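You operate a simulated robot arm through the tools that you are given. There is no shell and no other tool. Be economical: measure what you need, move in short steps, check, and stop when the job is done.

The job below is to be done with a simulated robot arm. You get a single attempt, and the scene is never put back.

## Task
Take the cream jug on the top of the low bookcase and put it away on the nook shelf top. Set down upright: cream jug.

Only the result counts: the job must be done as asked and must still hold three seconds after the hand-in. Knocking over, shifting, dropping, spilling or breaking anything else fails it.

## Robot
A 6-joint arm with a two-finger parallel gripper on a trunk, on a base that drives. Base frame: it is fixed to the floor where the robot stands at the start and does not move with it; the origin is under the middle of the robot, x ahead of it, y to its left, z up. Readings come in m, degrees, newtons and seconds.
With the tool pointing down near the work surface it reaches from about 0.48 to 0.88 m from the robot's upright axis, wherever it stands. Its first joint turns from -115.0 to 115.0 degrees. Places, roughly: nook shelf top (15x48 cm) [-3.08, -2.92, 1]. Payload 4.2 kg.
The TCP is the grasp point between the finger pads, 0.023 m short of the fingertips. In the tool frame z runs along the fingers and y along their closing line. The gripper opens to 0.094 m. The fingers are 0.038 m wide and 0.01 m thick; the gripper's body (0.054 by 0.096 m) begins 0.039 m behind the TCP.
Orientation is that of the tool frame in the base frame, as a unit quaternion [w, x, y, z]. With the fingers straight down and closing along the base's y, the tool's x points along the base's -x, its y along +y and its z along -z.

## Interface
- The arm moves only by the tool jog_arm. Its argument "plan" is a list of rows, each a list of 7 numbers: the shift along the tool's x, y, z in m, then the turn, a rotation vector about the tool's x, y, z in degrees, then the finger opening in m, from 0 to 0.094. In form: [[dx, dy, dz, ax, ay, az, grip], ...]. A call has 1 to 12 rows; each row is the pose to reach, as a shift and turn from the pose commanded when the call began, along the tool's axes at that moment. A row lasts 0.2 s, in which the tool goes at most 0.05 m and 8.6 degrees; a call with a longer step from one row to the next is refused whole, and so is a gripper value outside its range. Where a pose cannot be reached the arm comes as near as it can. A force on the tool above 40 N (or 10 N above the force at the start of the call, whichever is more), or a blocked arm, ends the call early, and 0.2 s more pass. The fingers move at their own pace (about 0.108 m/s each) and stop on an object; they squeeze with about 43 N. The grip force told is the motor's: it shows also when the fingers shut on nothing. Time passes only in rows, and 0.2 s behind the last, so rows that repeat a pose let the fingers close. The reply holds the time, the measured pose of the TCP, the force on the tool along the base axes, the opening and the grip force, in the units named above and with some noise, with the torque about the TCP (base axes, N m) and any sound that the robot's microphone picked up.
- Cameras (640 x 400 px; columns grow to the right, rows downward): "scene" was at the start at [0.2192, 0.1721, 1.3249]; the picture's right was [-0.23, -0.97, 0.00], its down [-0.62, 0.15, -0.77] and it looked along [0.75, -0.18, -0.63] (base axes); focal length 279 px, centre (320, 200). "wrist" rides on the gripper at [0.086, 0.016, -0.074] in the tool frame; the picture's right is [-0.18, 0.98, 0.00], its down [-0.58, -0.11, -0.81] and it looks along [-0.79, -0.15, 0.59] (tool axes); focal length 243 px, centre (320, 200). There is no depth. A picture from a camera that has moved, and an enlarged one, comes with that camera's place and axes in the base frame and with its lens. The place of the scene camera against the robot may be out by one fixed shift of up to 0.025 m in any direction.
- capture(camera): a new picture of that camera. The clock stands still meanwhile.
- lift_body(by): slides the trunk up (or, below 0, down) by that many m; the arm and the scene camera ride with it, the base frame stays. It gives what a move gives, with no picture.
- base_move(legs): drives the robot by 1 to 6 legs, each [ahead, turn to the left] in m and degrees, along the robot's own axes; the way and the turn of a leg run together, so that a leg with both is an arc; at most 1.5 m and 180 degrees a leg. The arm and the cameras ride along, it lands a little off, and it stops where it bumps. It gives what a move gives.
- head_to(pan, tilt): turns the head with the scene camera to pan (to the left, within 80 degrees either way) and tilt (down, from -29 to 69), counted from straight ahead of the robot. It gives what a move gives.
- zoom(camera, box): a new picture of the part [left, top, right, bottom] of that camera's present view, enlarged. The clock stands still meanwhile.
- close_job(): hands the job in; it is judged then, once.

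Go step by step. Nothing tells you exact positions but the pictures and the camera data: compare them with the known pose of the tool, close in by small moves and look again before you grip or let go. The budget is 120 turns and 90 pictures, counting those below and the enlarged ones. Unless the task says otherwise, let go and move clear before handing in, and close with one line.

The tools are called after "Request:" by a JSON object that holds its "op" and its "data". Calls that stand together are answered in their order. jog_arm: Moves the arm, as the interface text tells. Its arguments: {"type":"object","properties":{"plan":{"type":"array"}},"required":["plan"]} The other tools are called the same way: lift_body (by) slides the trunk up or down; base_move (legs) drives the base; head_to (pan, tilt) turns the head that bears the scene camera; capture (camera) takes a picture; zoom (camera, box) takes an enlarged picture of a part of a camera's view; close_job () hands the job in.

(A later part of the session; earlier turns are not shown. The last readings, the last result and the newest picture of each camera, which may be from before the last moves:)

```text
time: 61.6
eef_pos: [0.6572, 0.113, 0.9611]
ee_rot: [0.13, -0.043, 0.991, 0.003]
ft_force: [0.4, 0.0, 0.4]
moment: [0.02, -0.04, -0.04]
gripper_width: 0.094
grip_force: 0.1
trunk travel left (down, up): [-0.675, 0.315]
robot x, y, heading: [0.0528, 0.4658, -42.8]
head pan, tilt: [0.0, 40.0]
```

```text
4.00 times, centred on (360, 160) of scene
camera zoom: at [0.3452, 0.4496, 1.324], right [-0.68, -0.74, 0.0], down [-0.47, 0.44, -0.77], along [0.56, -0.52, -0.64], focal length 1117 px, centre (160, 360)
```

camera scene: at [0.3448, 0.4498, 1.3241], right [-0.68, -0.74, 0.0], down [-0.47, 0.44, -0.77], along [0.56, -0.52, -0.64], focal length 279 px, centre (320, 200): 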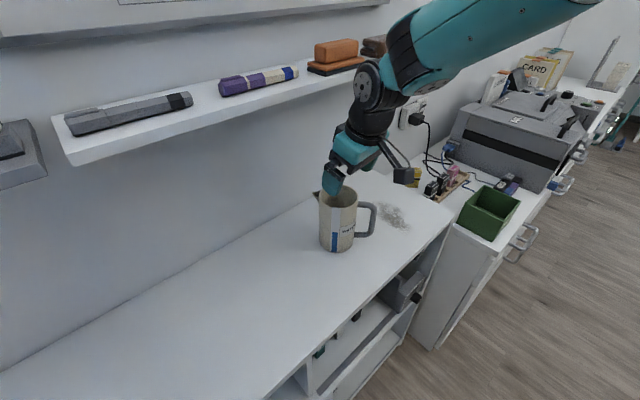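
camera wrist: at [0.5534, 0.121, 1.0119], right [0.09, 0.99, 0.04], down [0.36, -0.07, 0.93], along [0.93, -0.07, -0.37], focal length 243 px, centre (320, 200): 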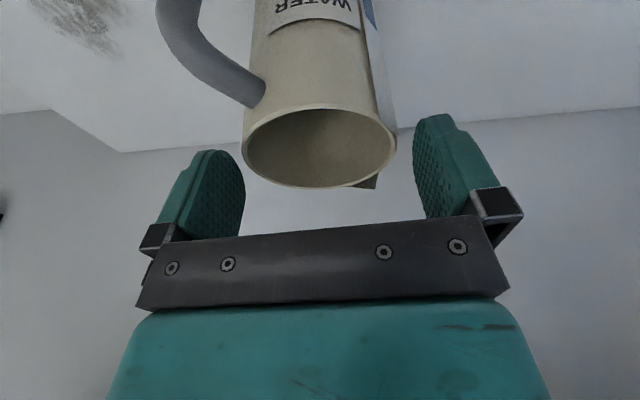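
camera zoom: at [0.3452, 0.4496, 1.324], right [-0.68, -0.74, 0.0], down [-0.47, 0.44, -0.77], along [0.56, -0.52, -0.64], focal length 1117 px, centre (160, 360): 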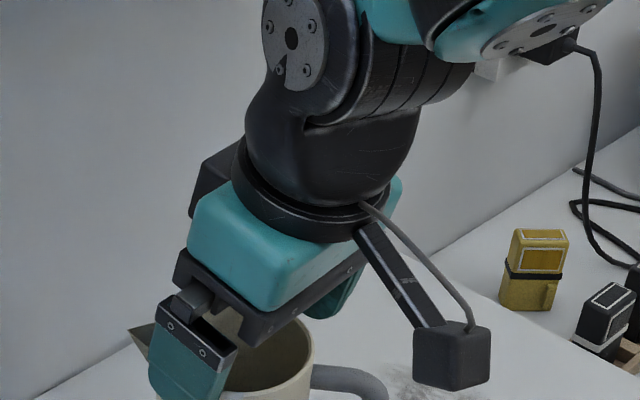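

It is centred within a millimetre. I'll descend the remaining 49 mm along the tool.

Request:
{"op": "jog_arm", "data": {"plan": [[0.0005, 0, 0.012, 0, 0, 0, 0.094], [0.001, 0, 0.024, 0, 0, 0, 0.094], [0.0015, 0, 0.036, 0, 0, 0, 0.094], [0.0018, 0, 0.048, 0, 0, 0, 0.094]]}}

Request:
{"op": "capture", "data": {"camera": "wrist"}}

Request:
{"op": "zoom", "data": {"camera": "scene", "box": [280, 140, 440, 240]}}

```text
time: 62.6
eef_pos: [0.6672, 0.1142, 0.9149]
ee_rot: [0.129, -0.043, 0.991, 0.003]
ft_force: [0.8, -0.7, 0.0]
moment: [-0.01, 0.01, 0.0]
gripper_width: 0.0939
grip_force: 0.1
trunk travel left (down, up): [-0.675, 0.315]
robot x, y, heading: [0.0545, 0.4702, -42.5]
head pan, tilt: [0.0, 40.0]
```

```text
55 pictures are left
camera wrist: at [0.5643, 0.1224, 0.9651], right [0.09, 0.99, 0.04], down [0.36, -0.07, 0.93], along [0.93, -0.07, -0.37], focal length 243 px, centre (320, 200)
```

wrist: 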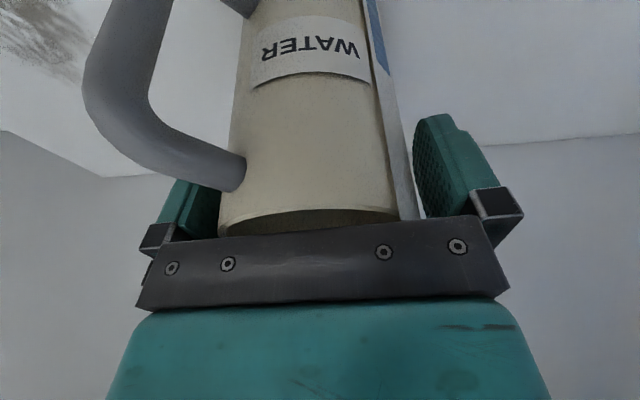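

```text
4.00 times, centred on (360, 190) of scene
camera zoom: at [0.3452, 0.4496, 1.324], right [-0.68, -0.74, 0.0], down [-0.47, 0.44, -0.77], along [0.56, -0.52, -0.64], focal length 1117 px, centre (160, 240)
```

zoom: 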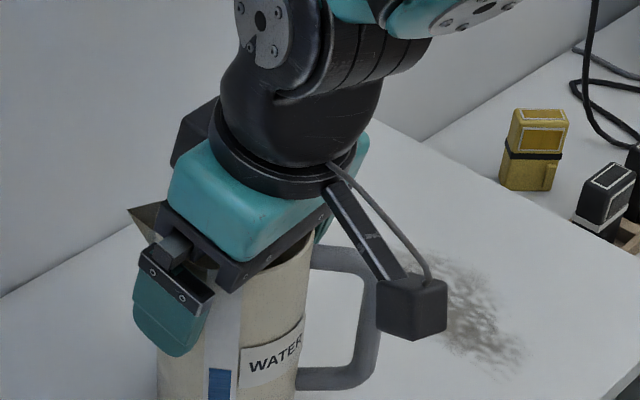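

The fingers straddle the jug with the handle clear of them. I'll close the gripper.

Request:
{"op": "jog_arm", "data": {"plan": [[0, 0, 0, 0, 0, 0, 0.08], [0, 0, 0, 0, 0, 0, 0.07], [0, 0, 0, 0, 0, 0, 0.07], [0, 0, 0, 0, 0, 0, 0.07]]}}

```text
time: 63.6
eef_pos: [0.6657, 0.1144, 0.9149]
ee_rot: [0.13, -0.043, 0.991, 0.003]
ft_force: [1.3, -0.7, -0.3]
moment: [0.09, -0.19, 0.0]
gripper_width: 0.0817
grip_force: 42.6
trunk travel left (down, up): [-0.675, 0.315]
robot x, y, heading: [0.0561, 0.4693, -42.6]
head pan, tilt: [0.0, 40.0]
```

Held at 81.7 mm. I'll lift gently by 25 mm.

Request:
{"op": "jog_arm", "data": {"plan": [[-0.001, 0, -0.004, 0, 0, 0, 0.07], [-0.0026, 0, -0.0097, 0, 0, 0, 0.07], [-0.0039, 0, -0.0145, 0, 0, 0, 0.07], [-0.0052, 0, -0.0194, 0, 0, 0, 0.07], [-0.0065, 0, -0.0242, 0, 0, 0, 0.07]]}}

Request:
{"op": "capture", "data": {"camera": "scene"}}

```text
time: 64.8
eef_pos: [0.6661, 0.1131, 0.9401]
ee_rot: [0.13, -0.043, 0.991, 0.002]
ft_force: [0.4, -0.2, -4.5]
moment: [0.02, 0.0, 0.02]
gripper_width: 0.0817
grip_force: 43.4
trunk travel left (down, up): [-0.675, 0.315]
robot x, y, heading: [0.0522, 0.4673, -42.9]
head pan, tilt: [0.0, 40.0]
```

```text
53 pictures are left
camera scene: at [0.3455, 0.4494, 1.3239], right [-0.68, -0.74, 0.0], down [-0.47, 0.44, -0.77], along [0.56, -0.52, -0.64], focal length 279 px, centre (320, 200)
```

scene: 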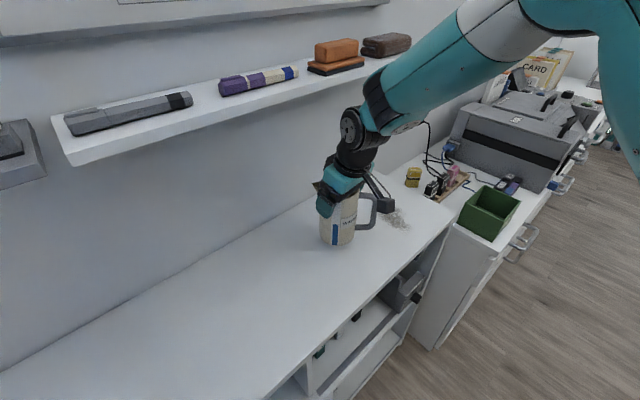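

It is lifted (about 0.46 kg). Now I'll draw it toward the front edge and begin turning it about the vertical.

Request:
{"op": "jog_arm", "data": {"plan": [[0.01, 0.002, -0.003, 0, 0, 0, 0.07], [0.026, 0.005, -0.007, 0, 0, 0, 0.07], [0.042, 0.008, -0.011, 0, 0, 0, 0.07], [0.056, 0.011, -0.015, 0, 0, 0, 0.07], [0.065, 0.0128, -0.0175, 0, 0, 0, 0.07], [0.065, 0.0128, -0.0175, -1.03, -0.02, -3.86, 0.07], [0.065, 0.0128, -0.0175, -2.58, -0.05, -9.66, 0.07], [0.065, 0.0128, -0.0175, -4.39, -0.085, -16.42, 0.07], [0.065, 0.0128, -0.0175, -6.19, -0.12, -23.18, 0.07], [0.065, 0.0128, -0.0175, -8.0, -0.155, -29.95, 0.07], [0.065, 0.0128, -0.0175, -9.8, -0.19, -36.7, 0.07], [0.065, 0.0128, -0.0175, -11.1, -0.215, -41.54, 0.07]]}}

Request:
{"op": "capture", "data": {"camera": "scene"}}

```text
time: 67.4
eef_pos: [0.5987, 0.1211, 0.9399]
ee_rot: [0.119, -0.404, 0.906, 0.052]
ft_force: [0.0, -0.1, -4.1]
moment: [0.07, 0.02, 0.01]
gripper_width: 0.0815
grip_force: 43.2
trunk travel left (down, up): [-0.675, 0.315]
robot x, y, heading: [0.0583, 0.4707, -42.5]
head pan, tilt: [0.0, 40.0]
```

```text
52 pictures are left
camera scene: at [0.3454, 0.4495, 1.3239], right [-0.68, -0.74, 0.0], down [-0.47, 0.44, -0.77], along [0.56, -0.52, -0.64], focal length 279 px, centre (320, 200)
```

scene: 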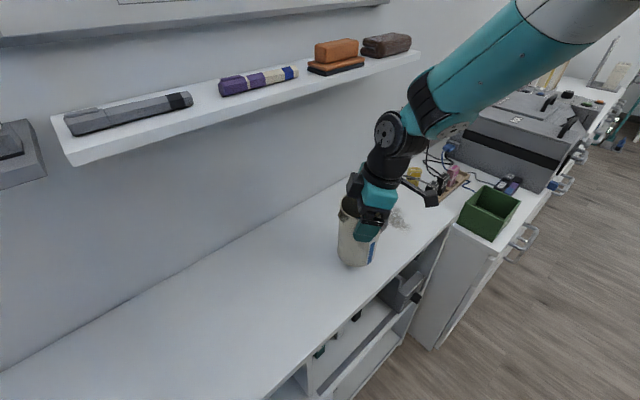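

Request:
{"op": "jog_arm", "data": {"plan": [[0, 0, 0, -1.03, -0.02, -3.86, 0.07], [0, 0, 0, -2.58, -0.04, -9.66, 0.07], [0, 0, 0, -4.39, -0.06, -16.42, 0.07], [0, 0, 0, -6.19, -0.08, -23.18, 0.07], [0, 0, 0, -8.0, -0.1, -29.95, 0.07], [0, 0, 0, -9.8, -0.12, -36.7, 0.07], [0, 0, 0, -10.9, -0.13, -40.8, 0.07]]}}

Request:
{"op": "capture", "data": {"camera": "scene"}}

Request:
{"op": "capture", "data": {"camera": "wrist"}}

```text
time: 69.0
eef_pos: [0.5993, 0.1207, 0.9407]
ee_rot: [-0.092, 0.703, -0.699, -0.092]
ft_force: [0.5, -0.7, -4.5]
moment: [0.01, 0.03, -0.01]
gripper_width: 0.0816
grip_force: 43.6
trunk travel left (down, up): [-0.675, 0.315]
robot x, y, heading: [0.0561, 0.4659, -42.9]
head pan, tilt: [0.0, 40.0]
```

```text
51 pictures are left
camera scene: at [0.3454, 0.4495, 1.3239], right [-0.68, -0.74, 0.0], down [-0.47, 0.44, -0.77], along [0.56, -0.52, -0.64], focal length 279 px, centre (320, 200)
```

scene: 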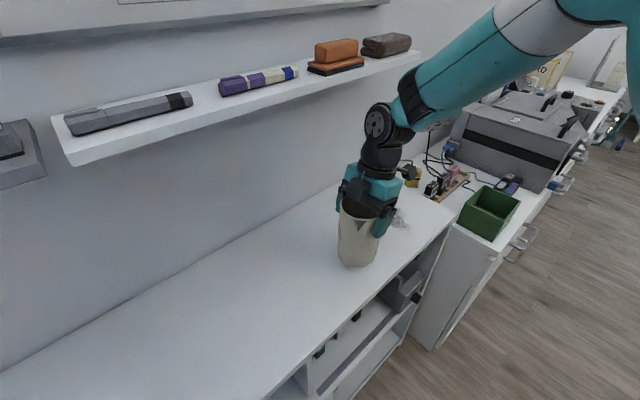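

```text
50 pictures are left
camera wrist: at [0.5839, 0.0185, 0.9913], right [-0.98, 0.17, 0.05], down [0.1, 0.35, 0.93], along [0.14, 0.92, -0.37], focal length 243 px, centre (320, 200)
```

wrist: 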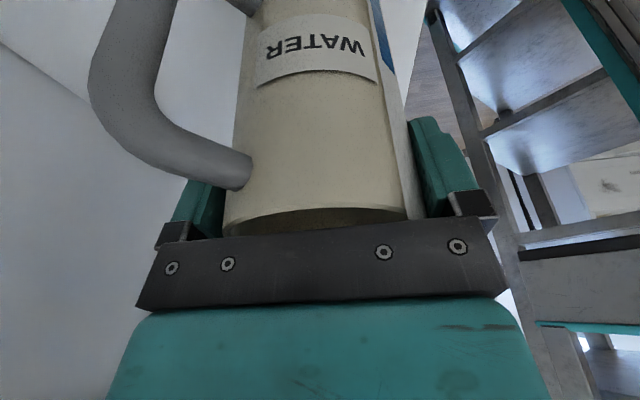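

The jug is turned, with its handle now toward about −58°. I'll lower it onto the bookcase.

Request:
{"op": "jog_arm", "data": {"plan": [[0.001, 0, 0.004, 0, 0, 0, 0.07], [0.0028, 0, 0.0106, 0, 0, 0, 0.07], [0.0044, 0, 0.0165, 0, 0, 0, 0.07], [0.0057, 0, 0.0213, 0, 0, 0, 0.07], [0.0064, 0, 0.024, 0, 0, 0, 0.07], [0.0065, 0, 0.0245, 0, 0, 0, 0.07]]}}

```text
time: 70.4
eef_pos: [0.5996, 0.1217, 0.9153]
ee_rot: [-0.092, 0.703, -0.699, -0.092]
ft_force: [-0.3, 0.4, -4.8]
moment: [0.02, 0.06, -0.01]
gripper_width: 0.0814
grip_force: 42.8
trunk travel left (down, up): [-0.675, 0.315]
robot x, y, heading: [0.0588, 0.4687, -42.8]
head pan, tilt: [0.0, 40.0]
```

Still carrying the full weight, so I'll lower another millimetre at a time.

Request:
{"op": "jog_arm", "data": {"plan": [[0.0003, 0, 0.001, 0, 0, 0, 0.07], [0.0003, 0, 0.001, 0, 0, 0, 0.07]]}}

Request:
{"op": "jog_arm", "data": {"plan": [[0.0003, 0, 0.001, 0, 0, 0, 0.07], [0.0003, 0, 0.001, 0, 0, 0, 0.07]]}}

```text
time: 71.0
eef_pos: [0.5992, 0.1217, 0.9152]
ee_rot: [-0.093, 0.703, -0.699, -0.091]
ft_force: [-1.1, 1.5, 6.0]
moment: [0.0, 0.47, -0.03]
gripper_width: 0.0815
grip_force: 43.7
trunk travel left (down, up): [-0.675, 0.315]
robot x, y, heading: [0.0536, 0.4688, -42.4]
head pan, tilt: [0.0, 40.0]
```

```text
time: 71.6
eef_pos: [0.599, 0.12, 0.9152]
ee_rot: [-0.093, 0.703, -0.7, -0.088]
ft_force: [1.2, -0.3, 23.8]
moment: [0.13, 0.37, 0.08]
gripper_width: 0.0813
grip_force: 43.1
trunk travel left (down, up): [-0.675, 0.315]
robot x, y, heading: [0.0548, 0.4682, -42.6]
head pan, tilt: [0.0, 40.0]
```

Seated. I'll ease the pressure off, open, and withdraw along the tool.

Request:
{"op": "jog_arm", "data": {"plan": [[-0.0003, 0, -0.0012, 0, 0, 0, 0.07], [-0.0003, 0, -0.0012, 0, 0, 0, 0.094], [-0.0003, 0, -0.0012, 0, 0, 0, 0.094], [-0.0003, 0, -0.0012, 0, 0, 0, 0.094]]}}

Request:
{"op": "jog_arm", "data": {"plan": [[0, 0, -0.015, 0, 0, 0, 0.094], [0, 0, -0.035, 0, 0, 0, 0.094], [0, 0, -0.06, 0, 0, 0, 0.094], [0, 0, -0.09, 0, 0, 0, 0.094], [0, 0, -0.12, 0, 0, 0, 0.094]]}}

Request:
{"op": "capture", "data": {"camera": "scene"}}

Request:
{"op": "capture", "data": {"camera": "wrist"}}

```text
time: 72.6
eef_pos: [0.5994, 0.1217, 0.913]
ee_rot: [-0.092, 0.703, -0.7, -0.091]
ft_force: [-0.2, 0.0, -1.0]
moment: [-0.02, -0.01, -0.01]
gripper_width: 0.0938
grip_force: 0.0
trunk travel left (down, up): [-0.675, 0.315]
robot x, y, heading: [0.0566, 0.4687, -43.0]
head pan, tilt: [0.0, 40.0]
```

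```text
time: 73.8
eef_pos: [0.5998, 0.09, 1.028]
ee_rot: [-0.091, 0.703, -0.699, -0.091]
ft_force: [0.3, -0.4, -0.3]
moment: [-0.01, -0.01, 0.03]
gripper_width: 0.0941
grip_force: 0.0
trunk travel left (down, up): [-0.675, 0.315]
robot x, y, heading: [0.0589, 0.4685, -42.8]
head pan, tilt: [0.0, 40.0]
```

```text
49 pictures are left
camera scene: at [0.3455, 0.4495, 1.3238], right [-0.68, -0.74, 0.0], down [-0.47, 0.44, -0.77], along [0.56, -0.52, -0.64], focal length 279 px, centre (320, 200)
```

scene: 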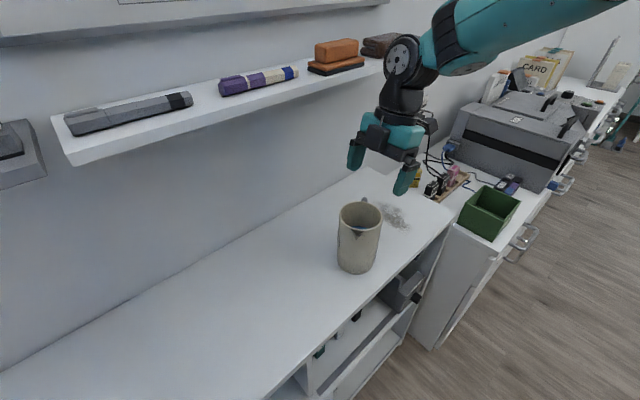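

```text
48 pictures are left
camera wrist: at [0.5836, -0.0123, 1.0792], right [-0.98, 0.17, 0.05], down [0.11, 0.35, 0.93], along [0.15, 0.92, -0.37], focal length 243 px, centre (320, 200)
```

wrist: 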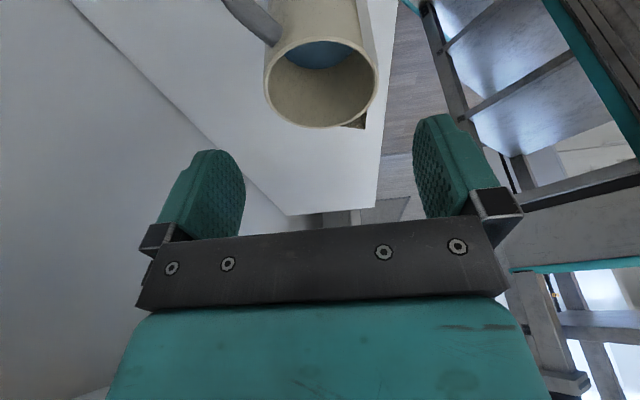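

The jug stands upright at about (0.600, 0.1215), handle toward −58°. I'll withdraw up and back, and straighten the tool.

Request:
{"op": "jog_arm", "data": {"plan": [[-0.015, 0, -0.035, 0, 0, 0, 0.094], [-0.04, 0.02, -0.07, 0, 0, 0, 0.094], [-0.065, 0.05, -0.09, 0, 0, 0, 0.094], [-0.09, 0.075, -0.11, 0, 0, 0, 0.094], [-0.115, 0.1, -0.125, 0, 0, 0, 0.094], [-0.14, 0.12, -0.138, 0, 7, 0, 0.094], [-0.14, 0.12, -0.138, 0, 15, 0, 0.094]]}}

Request:
{"op": "jog_arm", "data": {"plan": [[0, 0, 0, 0, 0, -8.4, 0.094], [0, 0, 0, 0, 0, -16.8, 0.094], [0, 0, 0, 0, 0, -25, 0.094], [0, 0, 0, 0, 0, -33, 0.094], [0, 0, 0, 0, 0, -41, 0.094], [0, 0, 0, 0, 0, -50, 0.094]]}}

Request:
{"op": "base_move", "data": {"legs": [[-0.2, 0]]}}

```text
time: 75.4
eef_pos: [0.4775, 0.1894, 1.2001]
ee_rot: [0.0, 0.709, -0.705, 0.001]
ft_force: [-0.3, -0.7, 0.0]
moment: [0.0, -0.03, -0.02]
gripper_width: 0.0941
grip_force: 0.2
trunk travel left (down, up): [-0.675, 0.315]
robot x, y, heading: [0.0537, 0.4709, -42.7]
head pan, tilt: [0.0, 40.0]
```

```text
refused: row 6 steps farther than a row can; nothing moved
```

```text
time: 77.0
eef_pos: [0.3335, 0.3221, 1.1991]
ee_rot: [0.0, 0.709, -0.706, 0.002]
ft_force: [-0.3, 0.1, 0.2]
moment: [0.01, 0.01, 0.02]
gripper_width: 0.094
grip_force: 0.0
trunk travel left (down, up): [-0.675, 0.315]
robot x, y, heading: [-0.0905, 0.5997, -42.4]
head pan, tilt: [0.0, 40.0]
```

Request:
{"op": "jog_arm", "data": {"plan": [[0.02, -0.029, -0.008, 0, 0, -8.4, 0.094], [0.041, -0.058, -0.015, 0, 0, -16.8, 0.094], [0.061, -0.087, -0.023, 0, 0, -25, 0.094], [0.082, -0.116, -0.031, 0, 0, -33, 0.094], [0.103, -0.145, -0.038, 0, 0, -41, 0.094], [0.123, -0.174, -0.046, 0, 0, -49, 0.094]]}}

Request:
{"op": "jog_arm", "data": {"plan": [[0, 0, 0, 0, 8, 0, 0.094], [0, 0, 0, 0, 16, 0, 0.094], [0, 0, 0, 0, 24, 0, 0.094], [0, 0, 0, 0, 32, 0, 0.094], [0, 0, 0, 0, 40, 0, 0.094], [0, 0, 0, 0, 48, 0, 0.094], [0, 0, 0, 0, 56, 0, 0.094], [0, 0, 0, 0, 64, 0, 0.094], [0, 0, 0, 0, 72, 0, 0.094], [0, 0, 0, 0, 80, 0, 0.094], [0, 0, 0, 0, 85, 0, 0.094], [0, 0, 0, 0, 90, 0, 0.094]]}}

Request:
{"op": "capture", "data": {"camera": "scene"}}

```text
time: 78.4
eef_pos: [0.5073, 0.2021, 1.2472]
ee_rot: [0.0, 0.938, -0.348, 0.0]
ft_force: [-0.7, -0.4, 0.8]
moment: [-0.01, -0.06, 0.01]
gripper_width: 0.094
grip_force: 0.0
trunk travel left (down, up): [-0.675, 0.315]
robot x, y, heading: [-0.0911, 0.6012, -42.6]
head pan, tilt: [0.0, 40.0]
```

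```text
time: 81.0
eef_pos: [0.5444, 0.2124, 1.331]
ee_rot: [0.129, 0.879, -0.332, 0.317]
ft_force: [-1.4, -0.3, 0.5]
moment: [0.02, 0.04, 0.02]
gripper_width: 0.0938
grip_force: 0.0
out of reach, approached as far as the arm can: row 1, 2, 3, 4, 5, 6, 7, 8, 9, 10, 11, 12
trunk travel left (down, up): [-0.675, 0.315]
robot x, y, heading: [-0.0907, 0.6015, -42.8]
head pan, tilt: [0.0, 40.0]
```

```text
47 pictures are left
camera scene: at [0.2001, 0.5834, 1.3239], right [-0.68, -0.74, 0.0], down [-0.47, 0.44, -0.77], along [0.56, -0.52, -0.64], focal length 279 px, centre (320, 200)
```

scene: 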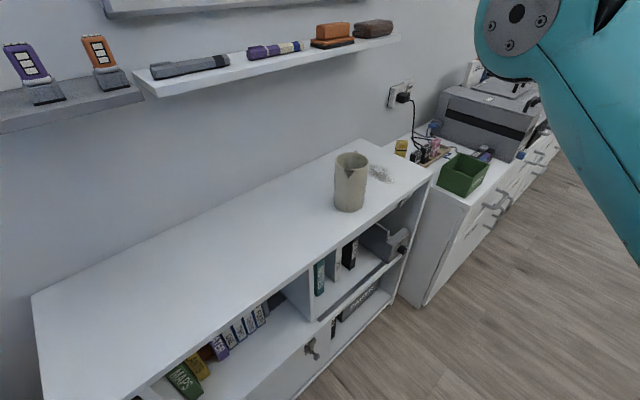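

The wrist pitch runs out this high relative to the shoulder, and the arm drifted upward to get there. Lowering the trunk should let it level out.

Request:
{"op": "lift_body", "data": {"by": -0.3}}

Request:
{"op": "capture", "data": {"camera": "scene"}}

```text
time: 84.0
eef_pos: [0.5435, 0.2137, 1.0303]
ee_rot: [0.13, 0.879, -0.332, 0.317]
ft_force: [0.1, 0.1, -0.4]
moment: [0.02, 0.01, -0.04]
gripper_width: 0.0942
grip_force: 0.0
trunk travel left (down, up): [-0.375, 0.615]
robot x, y, heading: [-0.0932, 0.6024, -42.5]
head pan, tilt: [0.0, 40.0]
```

```text
46 pictures are left
camera scene: at [0.2001, 0.5834, 1.024], right [-0.68, -0.74, 0.0], down [-0.47, 0.44, -0.77], along [0.56, -0.52, -0.64], focal length 279 px, centre (320, 200)
```

scene: 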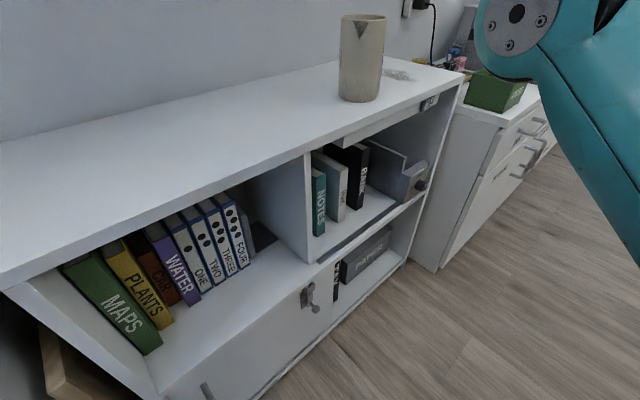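

Request:
{"op": "jog_arm", "data": {"plan": [[0.026, 0.001, -0.031, 0, 0, 0, 0.094], [0.052, 0.002, -0.061, 0, 0, 0, 0.094], [0.077, 0.003, -0.092, 0, 0, 0, 0.094], [0.103, 0.003, -0.122, 0, 0, 0, 0.094], [0.129, 0.004, -0.153, 0, 8, 0, 0.094], [0.129, 0.004, -0.153, 0, 16, 0, 0.094], [0.129, 0.004, -0.153, 0, 24, 0, 0.094], [0.129, 0.004, -0.153, 0, 32, 0, 0.094], [0.129, 0.004, -0.153, 0, 40, 0, 0.094], [0.129, 0.004, -0.153, 0, 48, 0, 0.094], [0.129, 0.004, -0.153, 0, 50, 0, 0.094]]}}

Request:
{"op": "capture", "data": {"camera": "scene"}}

```text
time: 86.4
eef_pos: [0.2989, 0.2187, 1.3252]
ee_rot: [0.205, 0.741, -0.25, 0.589]
ft_force: [1.4, -0.4, -0.4]
moment: [0.03, 0.02, -0.01]
gripper_width: 0.0937
grip_force: 0.1
out of reach, approached as far as the arm can: row 1, 2, 3, 4, 5, 6, 7, 8, 9, 10, 11
trunk travel left (down, up): [-0.375, 0.615]
robot x, y, heading: [-0.0943, 0.5984, -42.5]
head pan, tilt: [0.0, 40.0]
```

```text
45 pictures are left
camera scene: at [0.2001, 0.5836, 1.0239], right [-0.68, -0.74, 0.0], down [-0.47, 0.44, -0.77], along [0.56, -0.52, -0.64], focal length 279 px, centre (320, 200)
```

scene: 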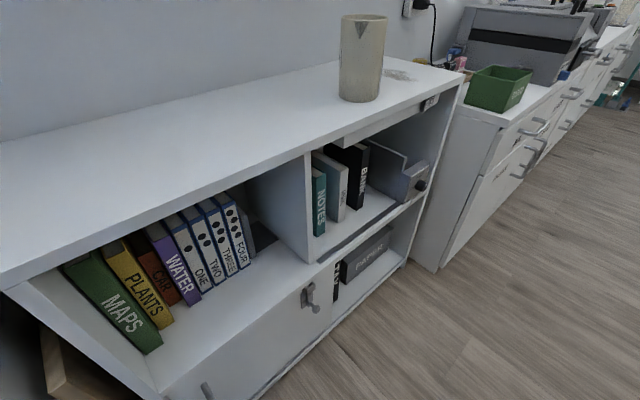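

Nearly level now, but high and close in. I'll extend outward and down while finishing the levelling.

Request:
{"op": "jog_arm", "data": {"plan": [[-0.011, 0, 0.028, 0, 2, 0, 0.094], [-0.021, 0, 0.056, 0, 4, 0, 0.094], [-0.032, 0, 0.084, 0, 6, 0, 0.094], [-0.043, 0, 0.112, 0, 8, 0, 0.094], [-0.053, 0, 0.14, 0, 10, 0, 0.094], [-0.064, 0, 0.168, 0, 13, 0, 0.094]]}}

```text
time: 87.8
eef_pos: [0.2388, 0.1773, 1.3554]
ee_rot: [0.224, 0.688, -0.232, 0.65]
ft_force: [-0.2, -0.1, 0.3]
moment: [0.03, 0.01, -0.01]
gripper_width: 0.0939
grip_force: 0.0
out of reach, approached as far as the arm can: row 1, 2, 3, 4, 5, 6
trunk travel left (down, up): [-0.375, 0.615]
robot x, y, heading: [-0.0894, 0.5989, -42.3]
head pan, tilt: [0.0, 40.0]
```

This wrist branch can level only when high and close. The branch that worked earlier was entered through a sideways heading. I'll go back to tool-down and enter it the same way.

Request:
{"op": "jog_arm", "data": {"plan": [[-0.03, -0.017, 0.006, 0, -8, 0, 0.094], [-0.06, -0.034, 0.012, 0, -16, 0, 0.094], [-0.09, -0.05, 0.018, 0, -24, 0, 0.094], [-0.12, -0.067, 0.025, 0, -32, 0, 0.094], [-0.15, -0.084, 0.031, 0, -40, 0, 0.094], [-0.18, -0.1, 0.037, 0, -48, 0, 0.094], [-0.21, -0.117, 0.043, 0, -56, 0, 0.094], [-0.24, -0.134, 0.05, 0, -64, 0, 0.094], [-0.27, -0.15, 0.056, 0, -72, 0, 0.094], [-0.3, -0.167, 0.062, 0, -80, 0, 0.094], [-0.33, -0.184, 0.068, 0, -87, 0, 0.094], [-0.35, -0.195, 0.072, 0, -87, 0, 0.094]]}}

Request:
{"op": "lift_body", "data": {"by": 0.3}}

```text
time: 90.4
eef_pos: [0.3922, 0.2938, 1.006]
ee_rot: [0.002, 0.947, -0.321, -0.004]
ft_force: [-0.3, 0.4, -0.3]
moment: [-0.02, -0.02, 0.0]
gripper_width: 0.0937
grip_force: 0.0
out of reach, approached as far as the arm can: row 1, 2, 3, 4
trunk travel left (down, up): [-0.375, 0.615]
robot x, y, heading: [-0.0902, 0.6047, -42.7]
head pan, tilt: [0.0, 40.0]
```

```text
time: 93.4
eef_pos: [0.392, 0.292, 1.3059]
ee_rot: [0.002, 0.946, -0.323, -0.003]
ft_force: [-0.3, 0.4, 0.3]
moment: [0.04, 0.0, 0.01]
gripper_width: 0.0938
grip_force: 0.1
trunk travel left (down, up): [-0.675, 0.315]
robot x, y, heading: [-0.0916, 0.6005, -42.4]
head pan, tilt: [0.0, 40.0]
```

Request:
{"op": "jog_arm", "data": {"plan": [[-0.0114, -0.0148, 0.0257, 0, 0, 7.2, 0.094], [-0.0229, -0.0296, 0.0515, 0, 0, 14.4, 0.094], [-0.0343, -0.0444, 0.0772, 0, 0, 21.6, 0.094], [-0.0457, -0.0592, 0.103, 0, 0, 28.8, 0.094], [-0.0572, -0.074, 0.1288, 0, 0, 36, 0.094], [-0.0686, -0.0889, 0.1545, 0, 0, 43.2, 0.094], [-0.08, -0.1037, 0.1803, 0, 0, 50.4, 0.094], [-0.0915, -0.1185, 0.206, 0, 0, 57.6, 0.094]]}}

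Request:
{"op": "jog_arm", "data": {"plan": [[0, 0, 0, 0, 8, 0, 0.094], [0, 0, 0, 0, 16, 0, 0.094], [0, 0, 0, 0, 24, 0, 0.094], [0, 0, 0, 0, 32, 0, 0.094], [0, 0, 0, 0, 40, 0, 0.094], [0, 0, 0, 0, 48, 0, 0.094], [0, 0, 0, 0, 56, 0, 0.094], [0, 0, 0, 0, 64, 0, 0.094], [0, 0, 0, 0, 72, 0, 0.094], [0, 0, 0, 0, 80, 0, 0.094]]}}

```text
time: 95.2
eef_pos: [0.4745, 0.4639, 1.2044]
ee_rot: [-0.008, -0.673, 0.739, 0.005]
ft_force: [0.0, 0.5, 0.5]
moment: [-0.01, 0.02, -0.01]
gripper_width: 0.0937
grip_force: 0.1
out of reach, approached as far as the arm can: row 2, 3, 4, 5, 6, 7, 8
trunk travel left (down, up): [-0.675, 0.315]
robot x, y, heading: [-0.0919, 0.6022, -42.6]
head pan, tilt: [0.0, 40.0]
```

```text
time: 97.4
eef_pos: [0.4677, 0.4614, 1.1941]
ee_rot: [-0.172, -0.657, 0.719, -0.149]
ft_force: [-0.2, 0.2, 0.2]
moment: [-0.01, 0.0, -0.01]
gripper_width: 0.0941
grip_force: 0.1
out of reach, approached as far as the arm can: row 4, 5, 6, 7, 8, 9, 10
trunk travel left (down, up): [-0.675, 0.315]
robot x, y, heading: [-0.0932, 0.5993, -42.5]
head pan, tilt: [0.0, 40.0]
```

Request:
{"op": "capture", "data": {"camera": "scene"}}

Request:
{"op": "head_to", "data": {"pan": 30, "tilt": 10}}

Request:
{"op": "capture", "data": {"camera": "scene"}}

```text
44 pictures are left
camera scene: at [0.2001, 0.5834, 1.3239], right [-0.68, -0.74, 0.0], down [-0.47, 0.44, -0.77], along [0.56, -0.52, -0.64], focal length 279 px, centre (320, 200)
```

scene: 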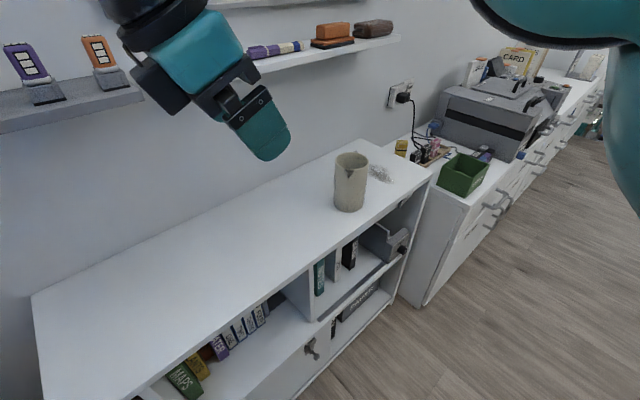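

```text
time: 98.3
eef_pos: [0.4672, 0.4614, 1.1951]
ee_rot: [-0.172, -0.657, 0.719, -0.149]
ft_force: [-0.8, -0.5, 0.2]
moment: [0.02, -0.01, -0.03]
gripper_width: 0.094
grip_force: 0.0
trunk travel left (down, up): [-0.675, 0.315]
robot x, y, heading: [-0.0933, 0.6015, -42.9]
head pan, tilt: [30.0, 10.0]
```

```text
43 pictures are left
camera scene: at [0.2283, 0.6206, 1.3715], right [-0.22, -0.98, 0.0], down [-0.17, 0.04, -0.98], along [0.96, -0.22, -0.17], focal length 279 px, centre (320, 200)
```

scene: 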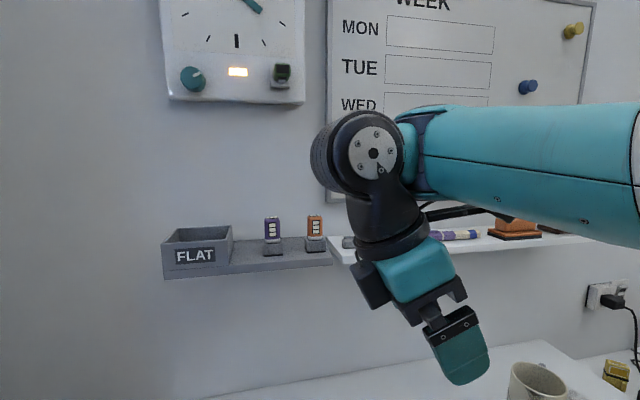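

The view shows the wrist well: the forearm can roll, and rolling it half a turn flips the hand from pointing down to level with the camera on top. I'll first unwind to the natural tool-down pose.

Request:
{"op": "jog_arm", "data": {"plan": [[0, 0, 0, 0, -8.5, 0, 0.094], [0, 0, 0, 0, -17, 0, 0.094], [0, 0, 0, 0, -26.3, 0, 0.094]]}}

Request:
{"op": "jog_arm", "data": {"plan": [[0, 0, 0, 0, -8.5, 0, 0.094], [0, 0, 0, 0, -17, 0, 0.094], [0, 0, 0, 0, -25.5, 0, 0.094], [0, 0, 0, 0, -26.3, 0, 0.094]]}}

Request:
{"op": "jog_arm", "data": {"plan": [[0, 0, 0, 0, 0, 8.4, 0.094], [0, 0, 0, 0, 0, 16.8, 0.094], [0, 0, 0, 0, 0, 25.2, 0.094], [0, 0, 0, 0, 0, 33.6, 0.094], [0, 0, 0, 0, 0, 42, 0.094], [0, 0, 0, 0, 0, 50.4, 0.094], [0, 0, 0, 0, 0, 58.8, 0.094], [0, 0, 0, 0, 0, 67.2, 0.094], [0, 0, 0, 0, 0, 75.6, 0.094], [0, 0, 0, 0, 0, 84, 0.094], [0, 0, 0, 0, 0, 92.4, 0.094], [0, 0, 0, 0, 0, 100, 0.094]]}}

```text
refused: row 3 steps farther than a row can; nothing moved
```

```text
time: 99.3
eef_pos: [0.4739, 0.4633, 1.2037]
ee_rot: [-0.004, -0.674, 0.739, 0.008]
ft_force: [0.7, 0.3, 0.4]
moment: [-0.03, 0.0, -0.02]
gripper_width: 0.0938
grip_force: 0.2
out of reach, approached as far as the arm can: row 2, 3, 4
trunk travel left (down, up): [-0.675, 0.315]
robot x, y, heading: [-0.0931, 0.6039, -42.6]
head pan, tilt: [30.0, 10.0]
```

```text
time: 101.9
eef_pos: [0.4753, 0.4641, 1.2041]
ee_rot: [-0.008, 0.135, 0.991, 0.0]
ft_force: [-0.2, -0.6, -0.3]
moment: [-0.01, -0.03, 0.01]
gripper_width: 0.094
grip_force: 0.0
trunk travel left (down, up): [-0.675, 0.315]
robot x, y, heading: [-0.091, 0.6019, -42.6]
head pan, tilt: [30.0, 10.0]
```

Request:
{"op": "jog_arm", "data": {"plan": [[0.02, -0.011, 0.026, 0, 0, 7, 0.094], [0.039, -0.023, 0.052, 0, 0, 14, 0.094], [0.059, -0.034, 0.078, 0, 0, 21, 0.094], [0.0787, -0.0457, 0.104, 0, 0, 27, 0.094]]}}

Request:
{"op": "capture", "data": {"camera": "scene"}}

```text
time: 102.9
eef_pos: [0.3847, 0.4438, 1.0995]
ee_rot: [-0.005, 0.361, 0.933, 0.0]
ft_force: [0.9, 0.0, -0.8]
moment: [0.01, 0.0, 0.0]
gripper_width: 0.094
grip_force: 0.0
out of reach, approached as far as the arm can: row 1, 2, 3
trunk travel left (down, up): [-0.675, 0.315]
robot x, y, heading: [-0.094, 0.6034, -42.6]
head pan, tilt: [30.0, 10.0]
```

```text
42 pictures are left
camera scene: at [0.2287, 0.6208, 1.3716], right [-0.22, -0.98, 0.0], down [-0.17, 0.04, -0.98], along [0.96, -0.22, -0.17], focal length 279 px, centre (320, 200)
```

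scene: 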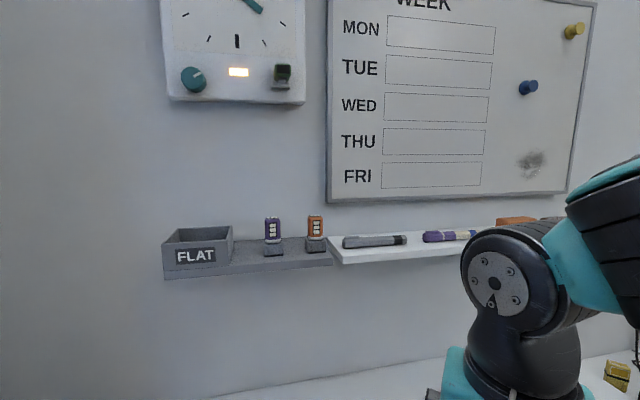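

Now I'll swing the hand in front of the robot and roll about an axis 45° forward-down, passing by the right side.

Request:
{"op": "jog_arm", "data": {"plan": [[-0.0065, -0.0344, 0, 0, 0, 0, 0.094], [-0.013, -0.0688, 0, 0, 0, 0, 0.094], [-0.0195, -0.1033, 0, 0, 0, 0, 0.094], [-0.026, -0.1377, 0, 0, 0, 0, 0.094], [-0.0325, -0.172, 0, 0, 0, 0, 0.094], [-0.039, -0.2065, 0, 0, 0, 0, 0.094]]}}

Request:
{"op": "jog_arm", "data": {"plan": [[-0.0012, -0.023, -0.0012, 6.01, 0, -6.01, 0.094], [-0.0048, -0.0454, -0.0048, 12.02, 0, -12.02, 0.094], [-0.0107, -0.067, -0.0107, 18.03, 0, -18.03, 0.094], [-0.0188, -0.087, -0.0188, 24.04, 0, -24.04, 0.094], [-0.0289, -0.1051, -0.0289, 30.05, 0, -30.05, 0.094], [-0.0408, -0.1209, -0.0408, 36.06, 0, -36.06, 0.094], [-0.0542, -0.134, -0.0542, 42.07, 0, -42.07, 0.094], [-0.0688, -0.1442, -0.0688, 48.08, 0, -48.08, 0.094], [-0.0843, -0.1512, -0.0843, 54.09, 0, -54.09, 0.094], [-0.1004, -0.1549, -0.1004, 60.1, 0, -60.1, 0.094], [-0.1167, -0.1552, -0.1167, 66.1, 0, -66.1, 0.094], [-0.1329, -0.1521, -0.1329, 72.1, 0, -72.1, 0.094]]}}

```text
time: 104.3
eef_pos: [0.2729, 0.2622, 1.1019]
ee_rot: [-0.007, 0.361, 0.933, 0.0]
ft_force: [0.1, 0.9, -0.7]
moment: [-0.01, 0.01, -0.03]
gripper_width: 0.0939
grip_force: 0.0
trunk travel left (down, up): [-0.675, 0.315]
robot x, y, heading: [-0.0911, 0.6046, -42.6]
head pan, tilt: [30.0, 10.0]
```

```text
time: 106.9
eef_pos: [0.2723, 0.058, 1.2351]
ee_rot: [-0.204, -0.29, 0.784, -0.509]
ft_force: [0.5, -0.7, -0.5]
moment: [0.01, 0.02, 0.0]
gripper_width: 0.094
grip_force: 0.0
trunk travel left (down, up): [-0.675, 0.315]
robot x, y, heading: [-0.0892, 0.6017, -42.3]
head pan, tilt: [30.0, 10.0]
```

No limits hit. Continuing the remaining 78° of the roll.

Request:
{"op": "jog_arm", "data": {"plan": [[-0.0012, -0.023, -0.0012, 6.01, 0, -6.01, 0.094], [-0.0048, -0.0454, -0.0048, 12.02, 0, -12.02, 0.094], [-0.0107, -0.067, -0.0107, 18.03, 0, -18.03, 0.094], [-0.0188, -0.087, -0.0188, 24.04, 0, -24.04, 0.094], [-0.0289, -0.1051, -0.0289, 30.05, 0, -30.05, 0.094], [-0.0408, -0.1209, -0.0408, 36.06, 0, -36.06, 0.094], [-0.0542, -0.134, -0.0542, 42.07, 0, -42.07, 0.094], [-0.0688, -0.1442, -0.0688, 48.08, 0, -48.08, 0.094], [-0.0843, -0.1512, -0.0843, 54.09, 0, -54.09, 0.094], [-0.0873, -0.152, -0.0873, 55.2, 0, -55.2, 0.094]]}}

Request:
{"op": "capture", "data": {"camera": "wrist"}}

```text
time: 109.1
eef_pos: [0.4393, 0.1128, 1.3197]
ee_rot: [0.257, 0.664, -0.255, 0.655]
ft_force: [-0.2, 0.3, 0.2]
moment: [0.0, 0.02, 0.02]
gripper_width: 0.094
grip_force: 0.1
trunk travel left (down, up): [-0.675, 0.315]
robot x, y, heading: [-0.0912, 0.6012, -42.9]
head pan, tilt: [30.0, 10.0]
```

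```text
41 pictures are left
camera wrist: at [0.3753, 0.1511, 1.4085], right [-0.66, -0.73, -0.18], down [-0.53, 0.62, -0.57], along [0.53, -0.29, -0.8], focal length 243 px, centre (320, 200)
```

wrist: 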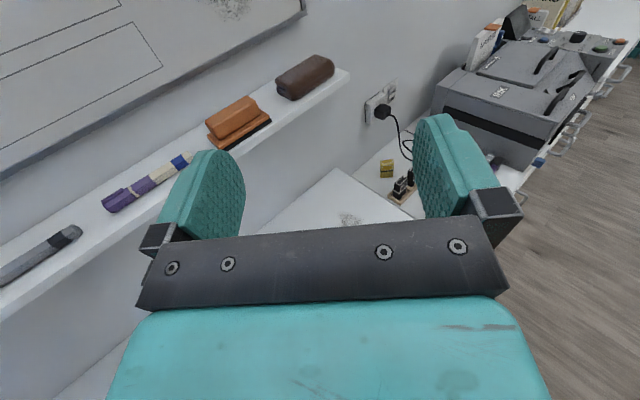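

The tool is level with the camera on top and no limits flagged. I'll line up behind the jug at this height, then lower the trunk to grip height.

Request:
{"op": "jog_arm", "data": {"plan": [[0, -0.029, -0.002, 0, 0, 0, 0.094], [0, -0.057, -0.004, 0, 0, 0, 0.094], [0, -0.086, -0.005, 0, 0, 0, 0.094], [0, -0.1146, -0.007, 0, 0, 0, 0.094]]}}

Request:
{"op": "lift_body", "data": {"by": -0.3}}

Request:
{"op": "capture", "data": {"camera": "wrist"}}

```text
time: 110.1
eef_pos: [0.5111, 0.2015, 1.3192]
ee_rot: [0.256, 0.664, -0.255, 0.654]
ft_force: [0.0, 0.5, -0.3]
moment: [-0.03, -0.01, 0.02]
gripper_width: 0.0941
grip_force: 0.1
trunk travel left (down, up): [-0.675, 0.315]
robot x, y, heading: [-0.0915, 0.5984, -42.7]
head pan, tilt: [30.0, 10.0]
```

```text
time: 113.1
eef_pos: [0.512, 0.2013, 1.0193]
ee_rot: [0.256, 0.664, -0.255, 0.655]
ft_force: [0.1, -0.6, -0.1]
moment: [0.0, 0.0, 0.01]
gripper_width: 0.0938
grip_force: 0.0
trunk travel left (down, up): [-0.375, 0.615]
robot x, y, heading: [-0.0894, 0.5998, -42.7]
head pan, tilt: [30.0, 10.0]
```

```text
40 pictures are left
camera wrist: at [0.4483, 0.2399, 1.1066], right [-0.66, -0.73, -0.18], down [-0.53, 0.63, -0.57], along [0.53, -0.29, -0.8], focal length 243 px, centre (320, 200)
```

wrist: 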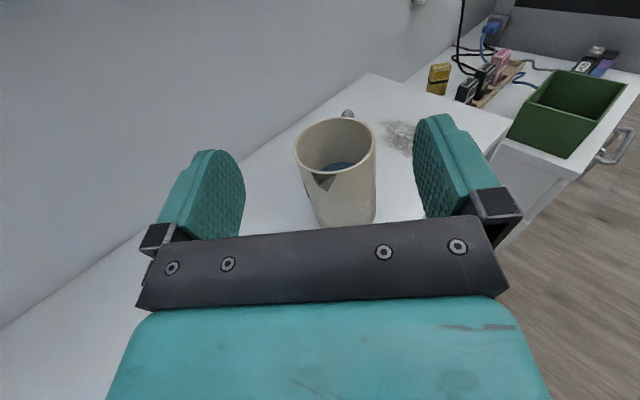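

The jug is centred on the approach line. The spout faces the hand, so I'll grip lower, at z ≈ 0.868, where the palm passes under it.

Request:
{"op": "lift_body", "data": {"by": -0.151}}

Request:
{"op": "capture", "data": {"camera": "wrist"}}

Request:
{"op": "head_to", "data": {"pan": 0, "tilt": 15}}

Request:
{"op": "capture", "data": {"camera": "scene"}}

```text
time: 114.9
eef_pos: [0.5128, 0.202, 0.8672]
ee_rot: [0.256, 0.663, -0.255, 0.655]
ft_force: [0.2, 0.5, -0.4]
moment: [-0.01, 0.03, 0.01]
gripper_width: 0.0941
grip_force: 0.2
trunk travel left (down, up): [-0.224, 0.766]
robot x, y, heading: [-0.0906, 0.5995, -42.5]
head pan, tilt: [30.0, 10.0]
```

```text
39 pictures are left
camera wrist: at [0.4483, 0.2399, 0.9556], right [-0.66, -0.73, -0.18], down [-0.53, 0.63, -0.57], along [0.53, -0.29, -0.8], focal length 243 px, centre (320, 200)
```

wrist: 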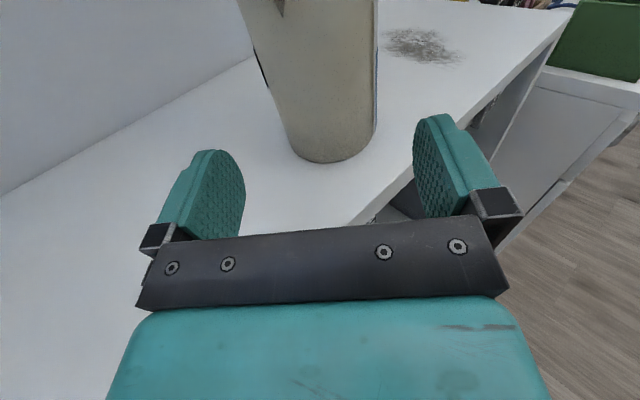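

```text
time: 115.8
eef_pos: [0.5121, 0.2015, 0.8671]
ee_rot: [0.256, 0.664, -0.255, 0.655]
ft_force: [0.2, 0.5, 0.0]
moment: [-0.03, -0.02, -0.02]
gripper_width: 0.0941
grip_force: 0.1
trunk travel left (down, up): [-0.224, 0.766]
robot x, y, heading: [-0.0897, 0.6002, -42.5]
head pan, tilt: [0.0, 15.0]
```

```text
38 pictures are left
camera scene: at [0.2063, 0.5778, 0.9125], right [-0.68, -0.74, 0.0], down [-0.19, 0.18, -0.97], along [0.71, -0.65, -0.26], focal length 279 px, centre (320, 200)
```

scene: 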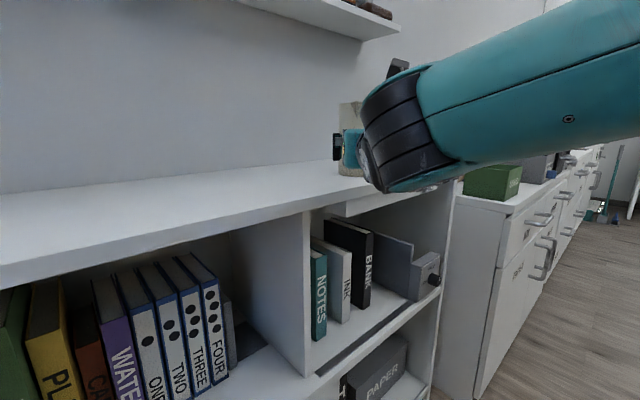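

I'll advance halfway and check the fit.

Request:
{"op": "jog_arm", "data": {"plan": [[0, 0, 0.02, 0, 0, 0, 0.094], [0, 0, 0.04, 0, 0, 0, 0.094], [0, 0, 0.055, 0, 0, 0, 0.094]]}}

Request:
{"op": "capture", "data": {"camera": "wrist"}}

```text
time: 116.6
eef_pos: [0.5529, 0.162, 0.8665]
ee_rot: [0.256, 0.664, -0.255, 0.655]
ft_force: [0.8, 0.6, -0.3]
moment: [0.0, -0.02, 0.02]
gripper_width: 0.0943
grip_force: 0.1
trunk travel left (down, up): [-0.224, 0.766]
robot x, y, heading: [-0.0917, 0.5996, -42.6]
head pan, tilt: [0.0, 15.0]
```

```text
37 pictures are left
camera wrist: at [0.4892, 0.2009, 0.9551], right [-0.66, -0.73, -0.18], down [-0.53, 0.62, -0.57], along [0.53, -0.29, -0.8], focal length 243 px, centre (320, 200)
```

wrist: 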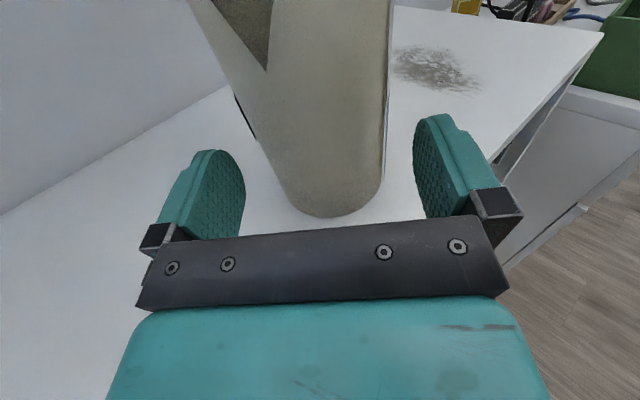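

The alignment is good. I'll advance the last 50 mm slowly.

Request:
{"op": "jog_arm", "data": {"plan": [[0, 0, 0.012, 0, 0, 0, 0.094], [0, 0, 0.024, 0, 0, 0, 0.094], [0, 0, 0.036, 0, 0, 0, 0.094], [0, 0, 0.044, 0, 0, 0, 0.094], [0, 0, 0.05, 0, 0, 0, 0.094]]}}

Request:
{"op": "capture", "data": {"camera": "wrist"}}

```text
time: 117.8
eef_pos: [0.591, 0.1306, 0.8655]
ee_rot: [0.256, 0.664, -0.255, 0.655]
ft_force: [-0.4, 0.8, 0.1]
moment: [-0.03, -0.01, 0.02]
gripper_width: 0.0941
grip_force: 0.0
trunk travel left (down, up): [-0.224, 0.766]
robot x, y, heading: [-0.0903, 0.6016, -42.4]
head pan, tilt: [0.0, 15.0]
```

```text
36 pictures are left
camera wrist: at [0.5261, 0.169, 0.9544], right [-0.66, -0.73, -0.18], down [-0.53, 0.63, -0.57], along [0.53, -0.29, -0.8], focal length 243 px, centre (320, 200)
```

wrist: 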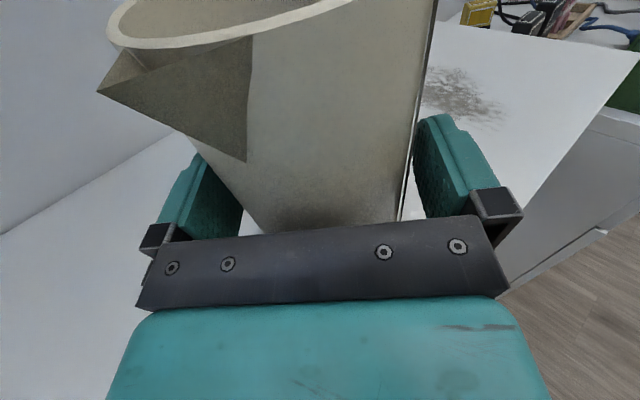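

The fingers are around the body and the spout is clear. I'll close the gripper.

Request:
{"op": "jog_arm", "data": {"plan": [[0, 0, 0, 0, 0, 0, 0.08], [0, 0, 0, 0, 0, 0, 0.065], [0, 0, 0, 0, 0, 0, 0.065], [0, 0, 0, 0, 0, 0, 0.065]]}}

Request:
{"op": "lift_body", "data": {"by": 0.03}}

Request:
{"op": "capture", "data": {"camera": "wrist"}}

```text
time: 118.8
eef_pos: [0.5902, 0.1304, 0.8662]
ee_rot: [0.256, 0.664, -0.255, 0.655]
ft_force: [1.2, -0.7, 0.9]
moment: [-0.04, 0.0, 0.06]
gripper_width: 0.0793
grip_force: 43.4
trunk travel left (down, up): [-0.224, 0.766]
robot x, y, heading: [-0.0902, 0.6007, -42.6]
head pan, tilt: [0.0, 15.0]
```

```text
time: 119.6
eef_pos: [0.5909, 0.1298, 0.8953]
ee_rot: [0.256, 0.664, -0.255, 0.655]
ft_force: [0.4, -0.1, -5.2]
moment: [0.08, 0.04, 0.01]
gripper_width: 0.0793
grip_force: 42.9
trunk travel left (down, up): [-0.254, 0.736]
robot x, y, heading: [-0.0902, 0.5987, -42.9]
head pan, tilt: [0.0, 15.0]
```

```text
35 pictures are left
camera wrist: at [0.5261, 0.169, 0.9841], right [-0.66, -0.73, -0.18], down [-0.53, 0.63, -0.57], along [0.53, -0.29, -0.8], focal length 243 px, centre (320, 200)
```

wrist: 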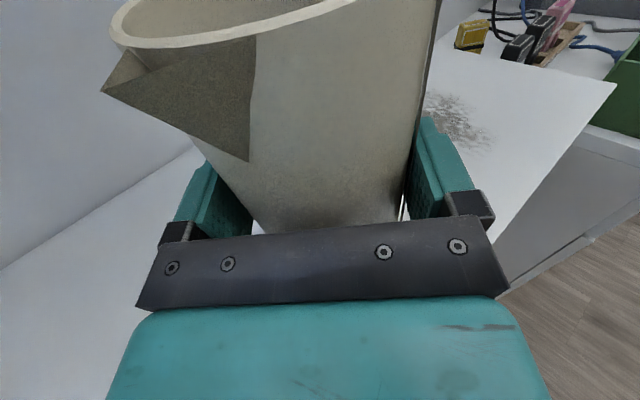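

It is held securely and level. I'll lift a little more, back away, and turn toward the nook in short steps.

Request:
{"op": "lift_body", "data": {"by": 0.12}}

Request:
{"op": "base_move", "data": {"legs": [[-0.15, 0], [0, -72]]}}

Request:
{"op": "capture", "data": {"camera": "wrist"}}

Request:
{"op": "capture", "data": {"camera": "scene"}}

```text
time: 121.1
eef_pos: [0.5902, 0.1314, 1.0162]
ee_rot: [0.255, 0.665, -0.254, 0.655]
ft_force: [0.7, 0.6, -4.4]
moment: [0.09, 0.01, 0.02]
gripper_width: 0.0793
grip_force: 42.6
trunk travel left (down, up): [-0.374, 0.616]
robot x, y, heading: [-0.0922, 0.6023, -42.7]
head pan, tilt: [0.0, 15.0]
```

```text
time: 125.6
eef_pos: [-0.4486, -0.0863, 1.0166]
ee_rot: [-0.594, -0.384, 0.599, -0.376]
ft_force: [-0.4, -0.1, -4.1]
moment: [0.11, -0.09, 0.02]
gripper_width: 0.0778
grip_force: 42.9
trunk travel left (down, up): [-0.374, 0.616]
robot x, y, heading: [-0.197, 0.7011, -115.2]
head pan, tilt: [0.0, 15.0]
```

```text
34 pictures are left
camera wrist: at [-0.4303, -0.0129, 1.1042], right [-0.89, 0.42, -0.18], down [0.44, 0.69, -0.57], along [-0.12, -0.59, -0.8], focal length 243 px, centre (320, 200)
```

wrist: 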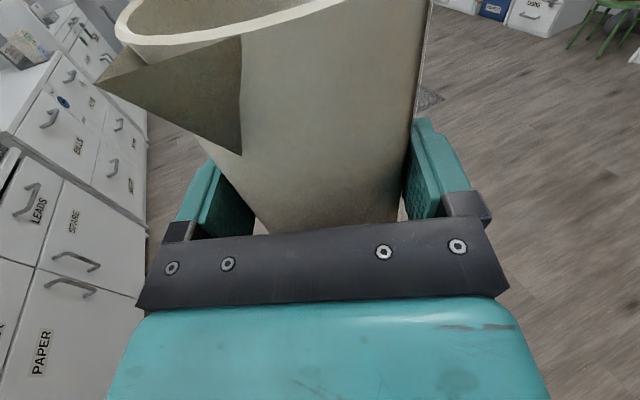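

```text
33 pictures are left
camera scene: at [-0.1457, 0.397, 1.0624], right [-0.9, 0.43, 0.0], down [0.11, 0.23, -0.97], along [-0.41, -0.87, -0.26], focal length 279 px, centre (320, 200)
```

scene: 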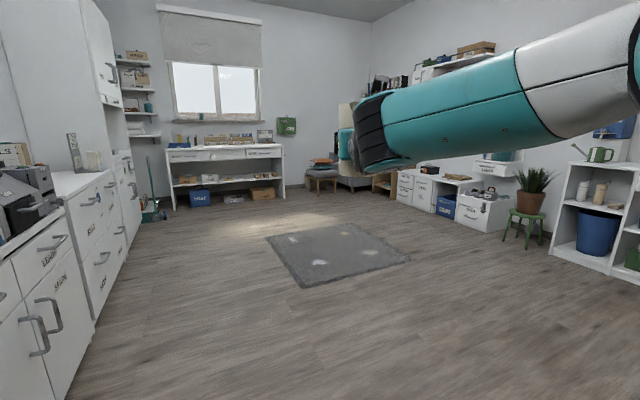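

The jug only yawed slightly in the grip and hangs level. I'll go around the rug on its right side: straight down the room first.

Request:
{"op": "base_move", "data": {"legs": [[0, 25], [1.0, 0]]}}

Request:
{"op": "capture", "data": {"camera": "wrist"}}

```text
time: 132.0
eef_pos: [-0.0917, -1.1112, 1.0164]
ee_rot: [0.498, 0.505, -0.501, 0.496]
ft_force: [-0.2, 0.6, -5.7]
moment: [0.12, 0.0, 0.0]
gripper_width: 0.0771
grip_force: 42.8
trunk travel left (down, up): [-0.374, 0.616]
robot x, y, heading: [-0.2053, -0.2881, -90.2]
head pan, tilt: [0.0, 15.0]
```

```text
32 pictures are left
camera wrist: at [-0.1068, -1.0377, 1.1042], right [-0.98, 0.0, -0.18], down [0.1, 0.81, -0.57], along [0.14, -0.58, -0.8], focal length 243 px, centre (320, 200)
```

wrist: 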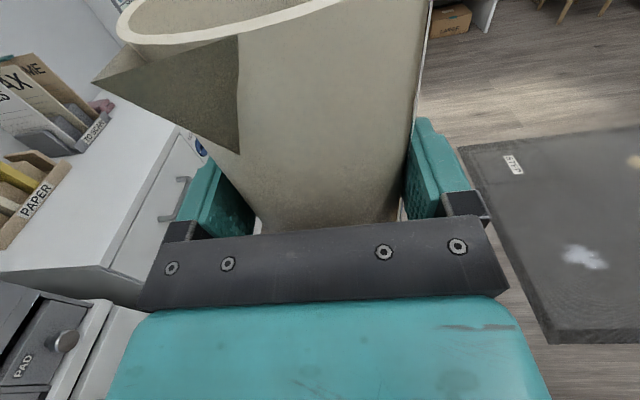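

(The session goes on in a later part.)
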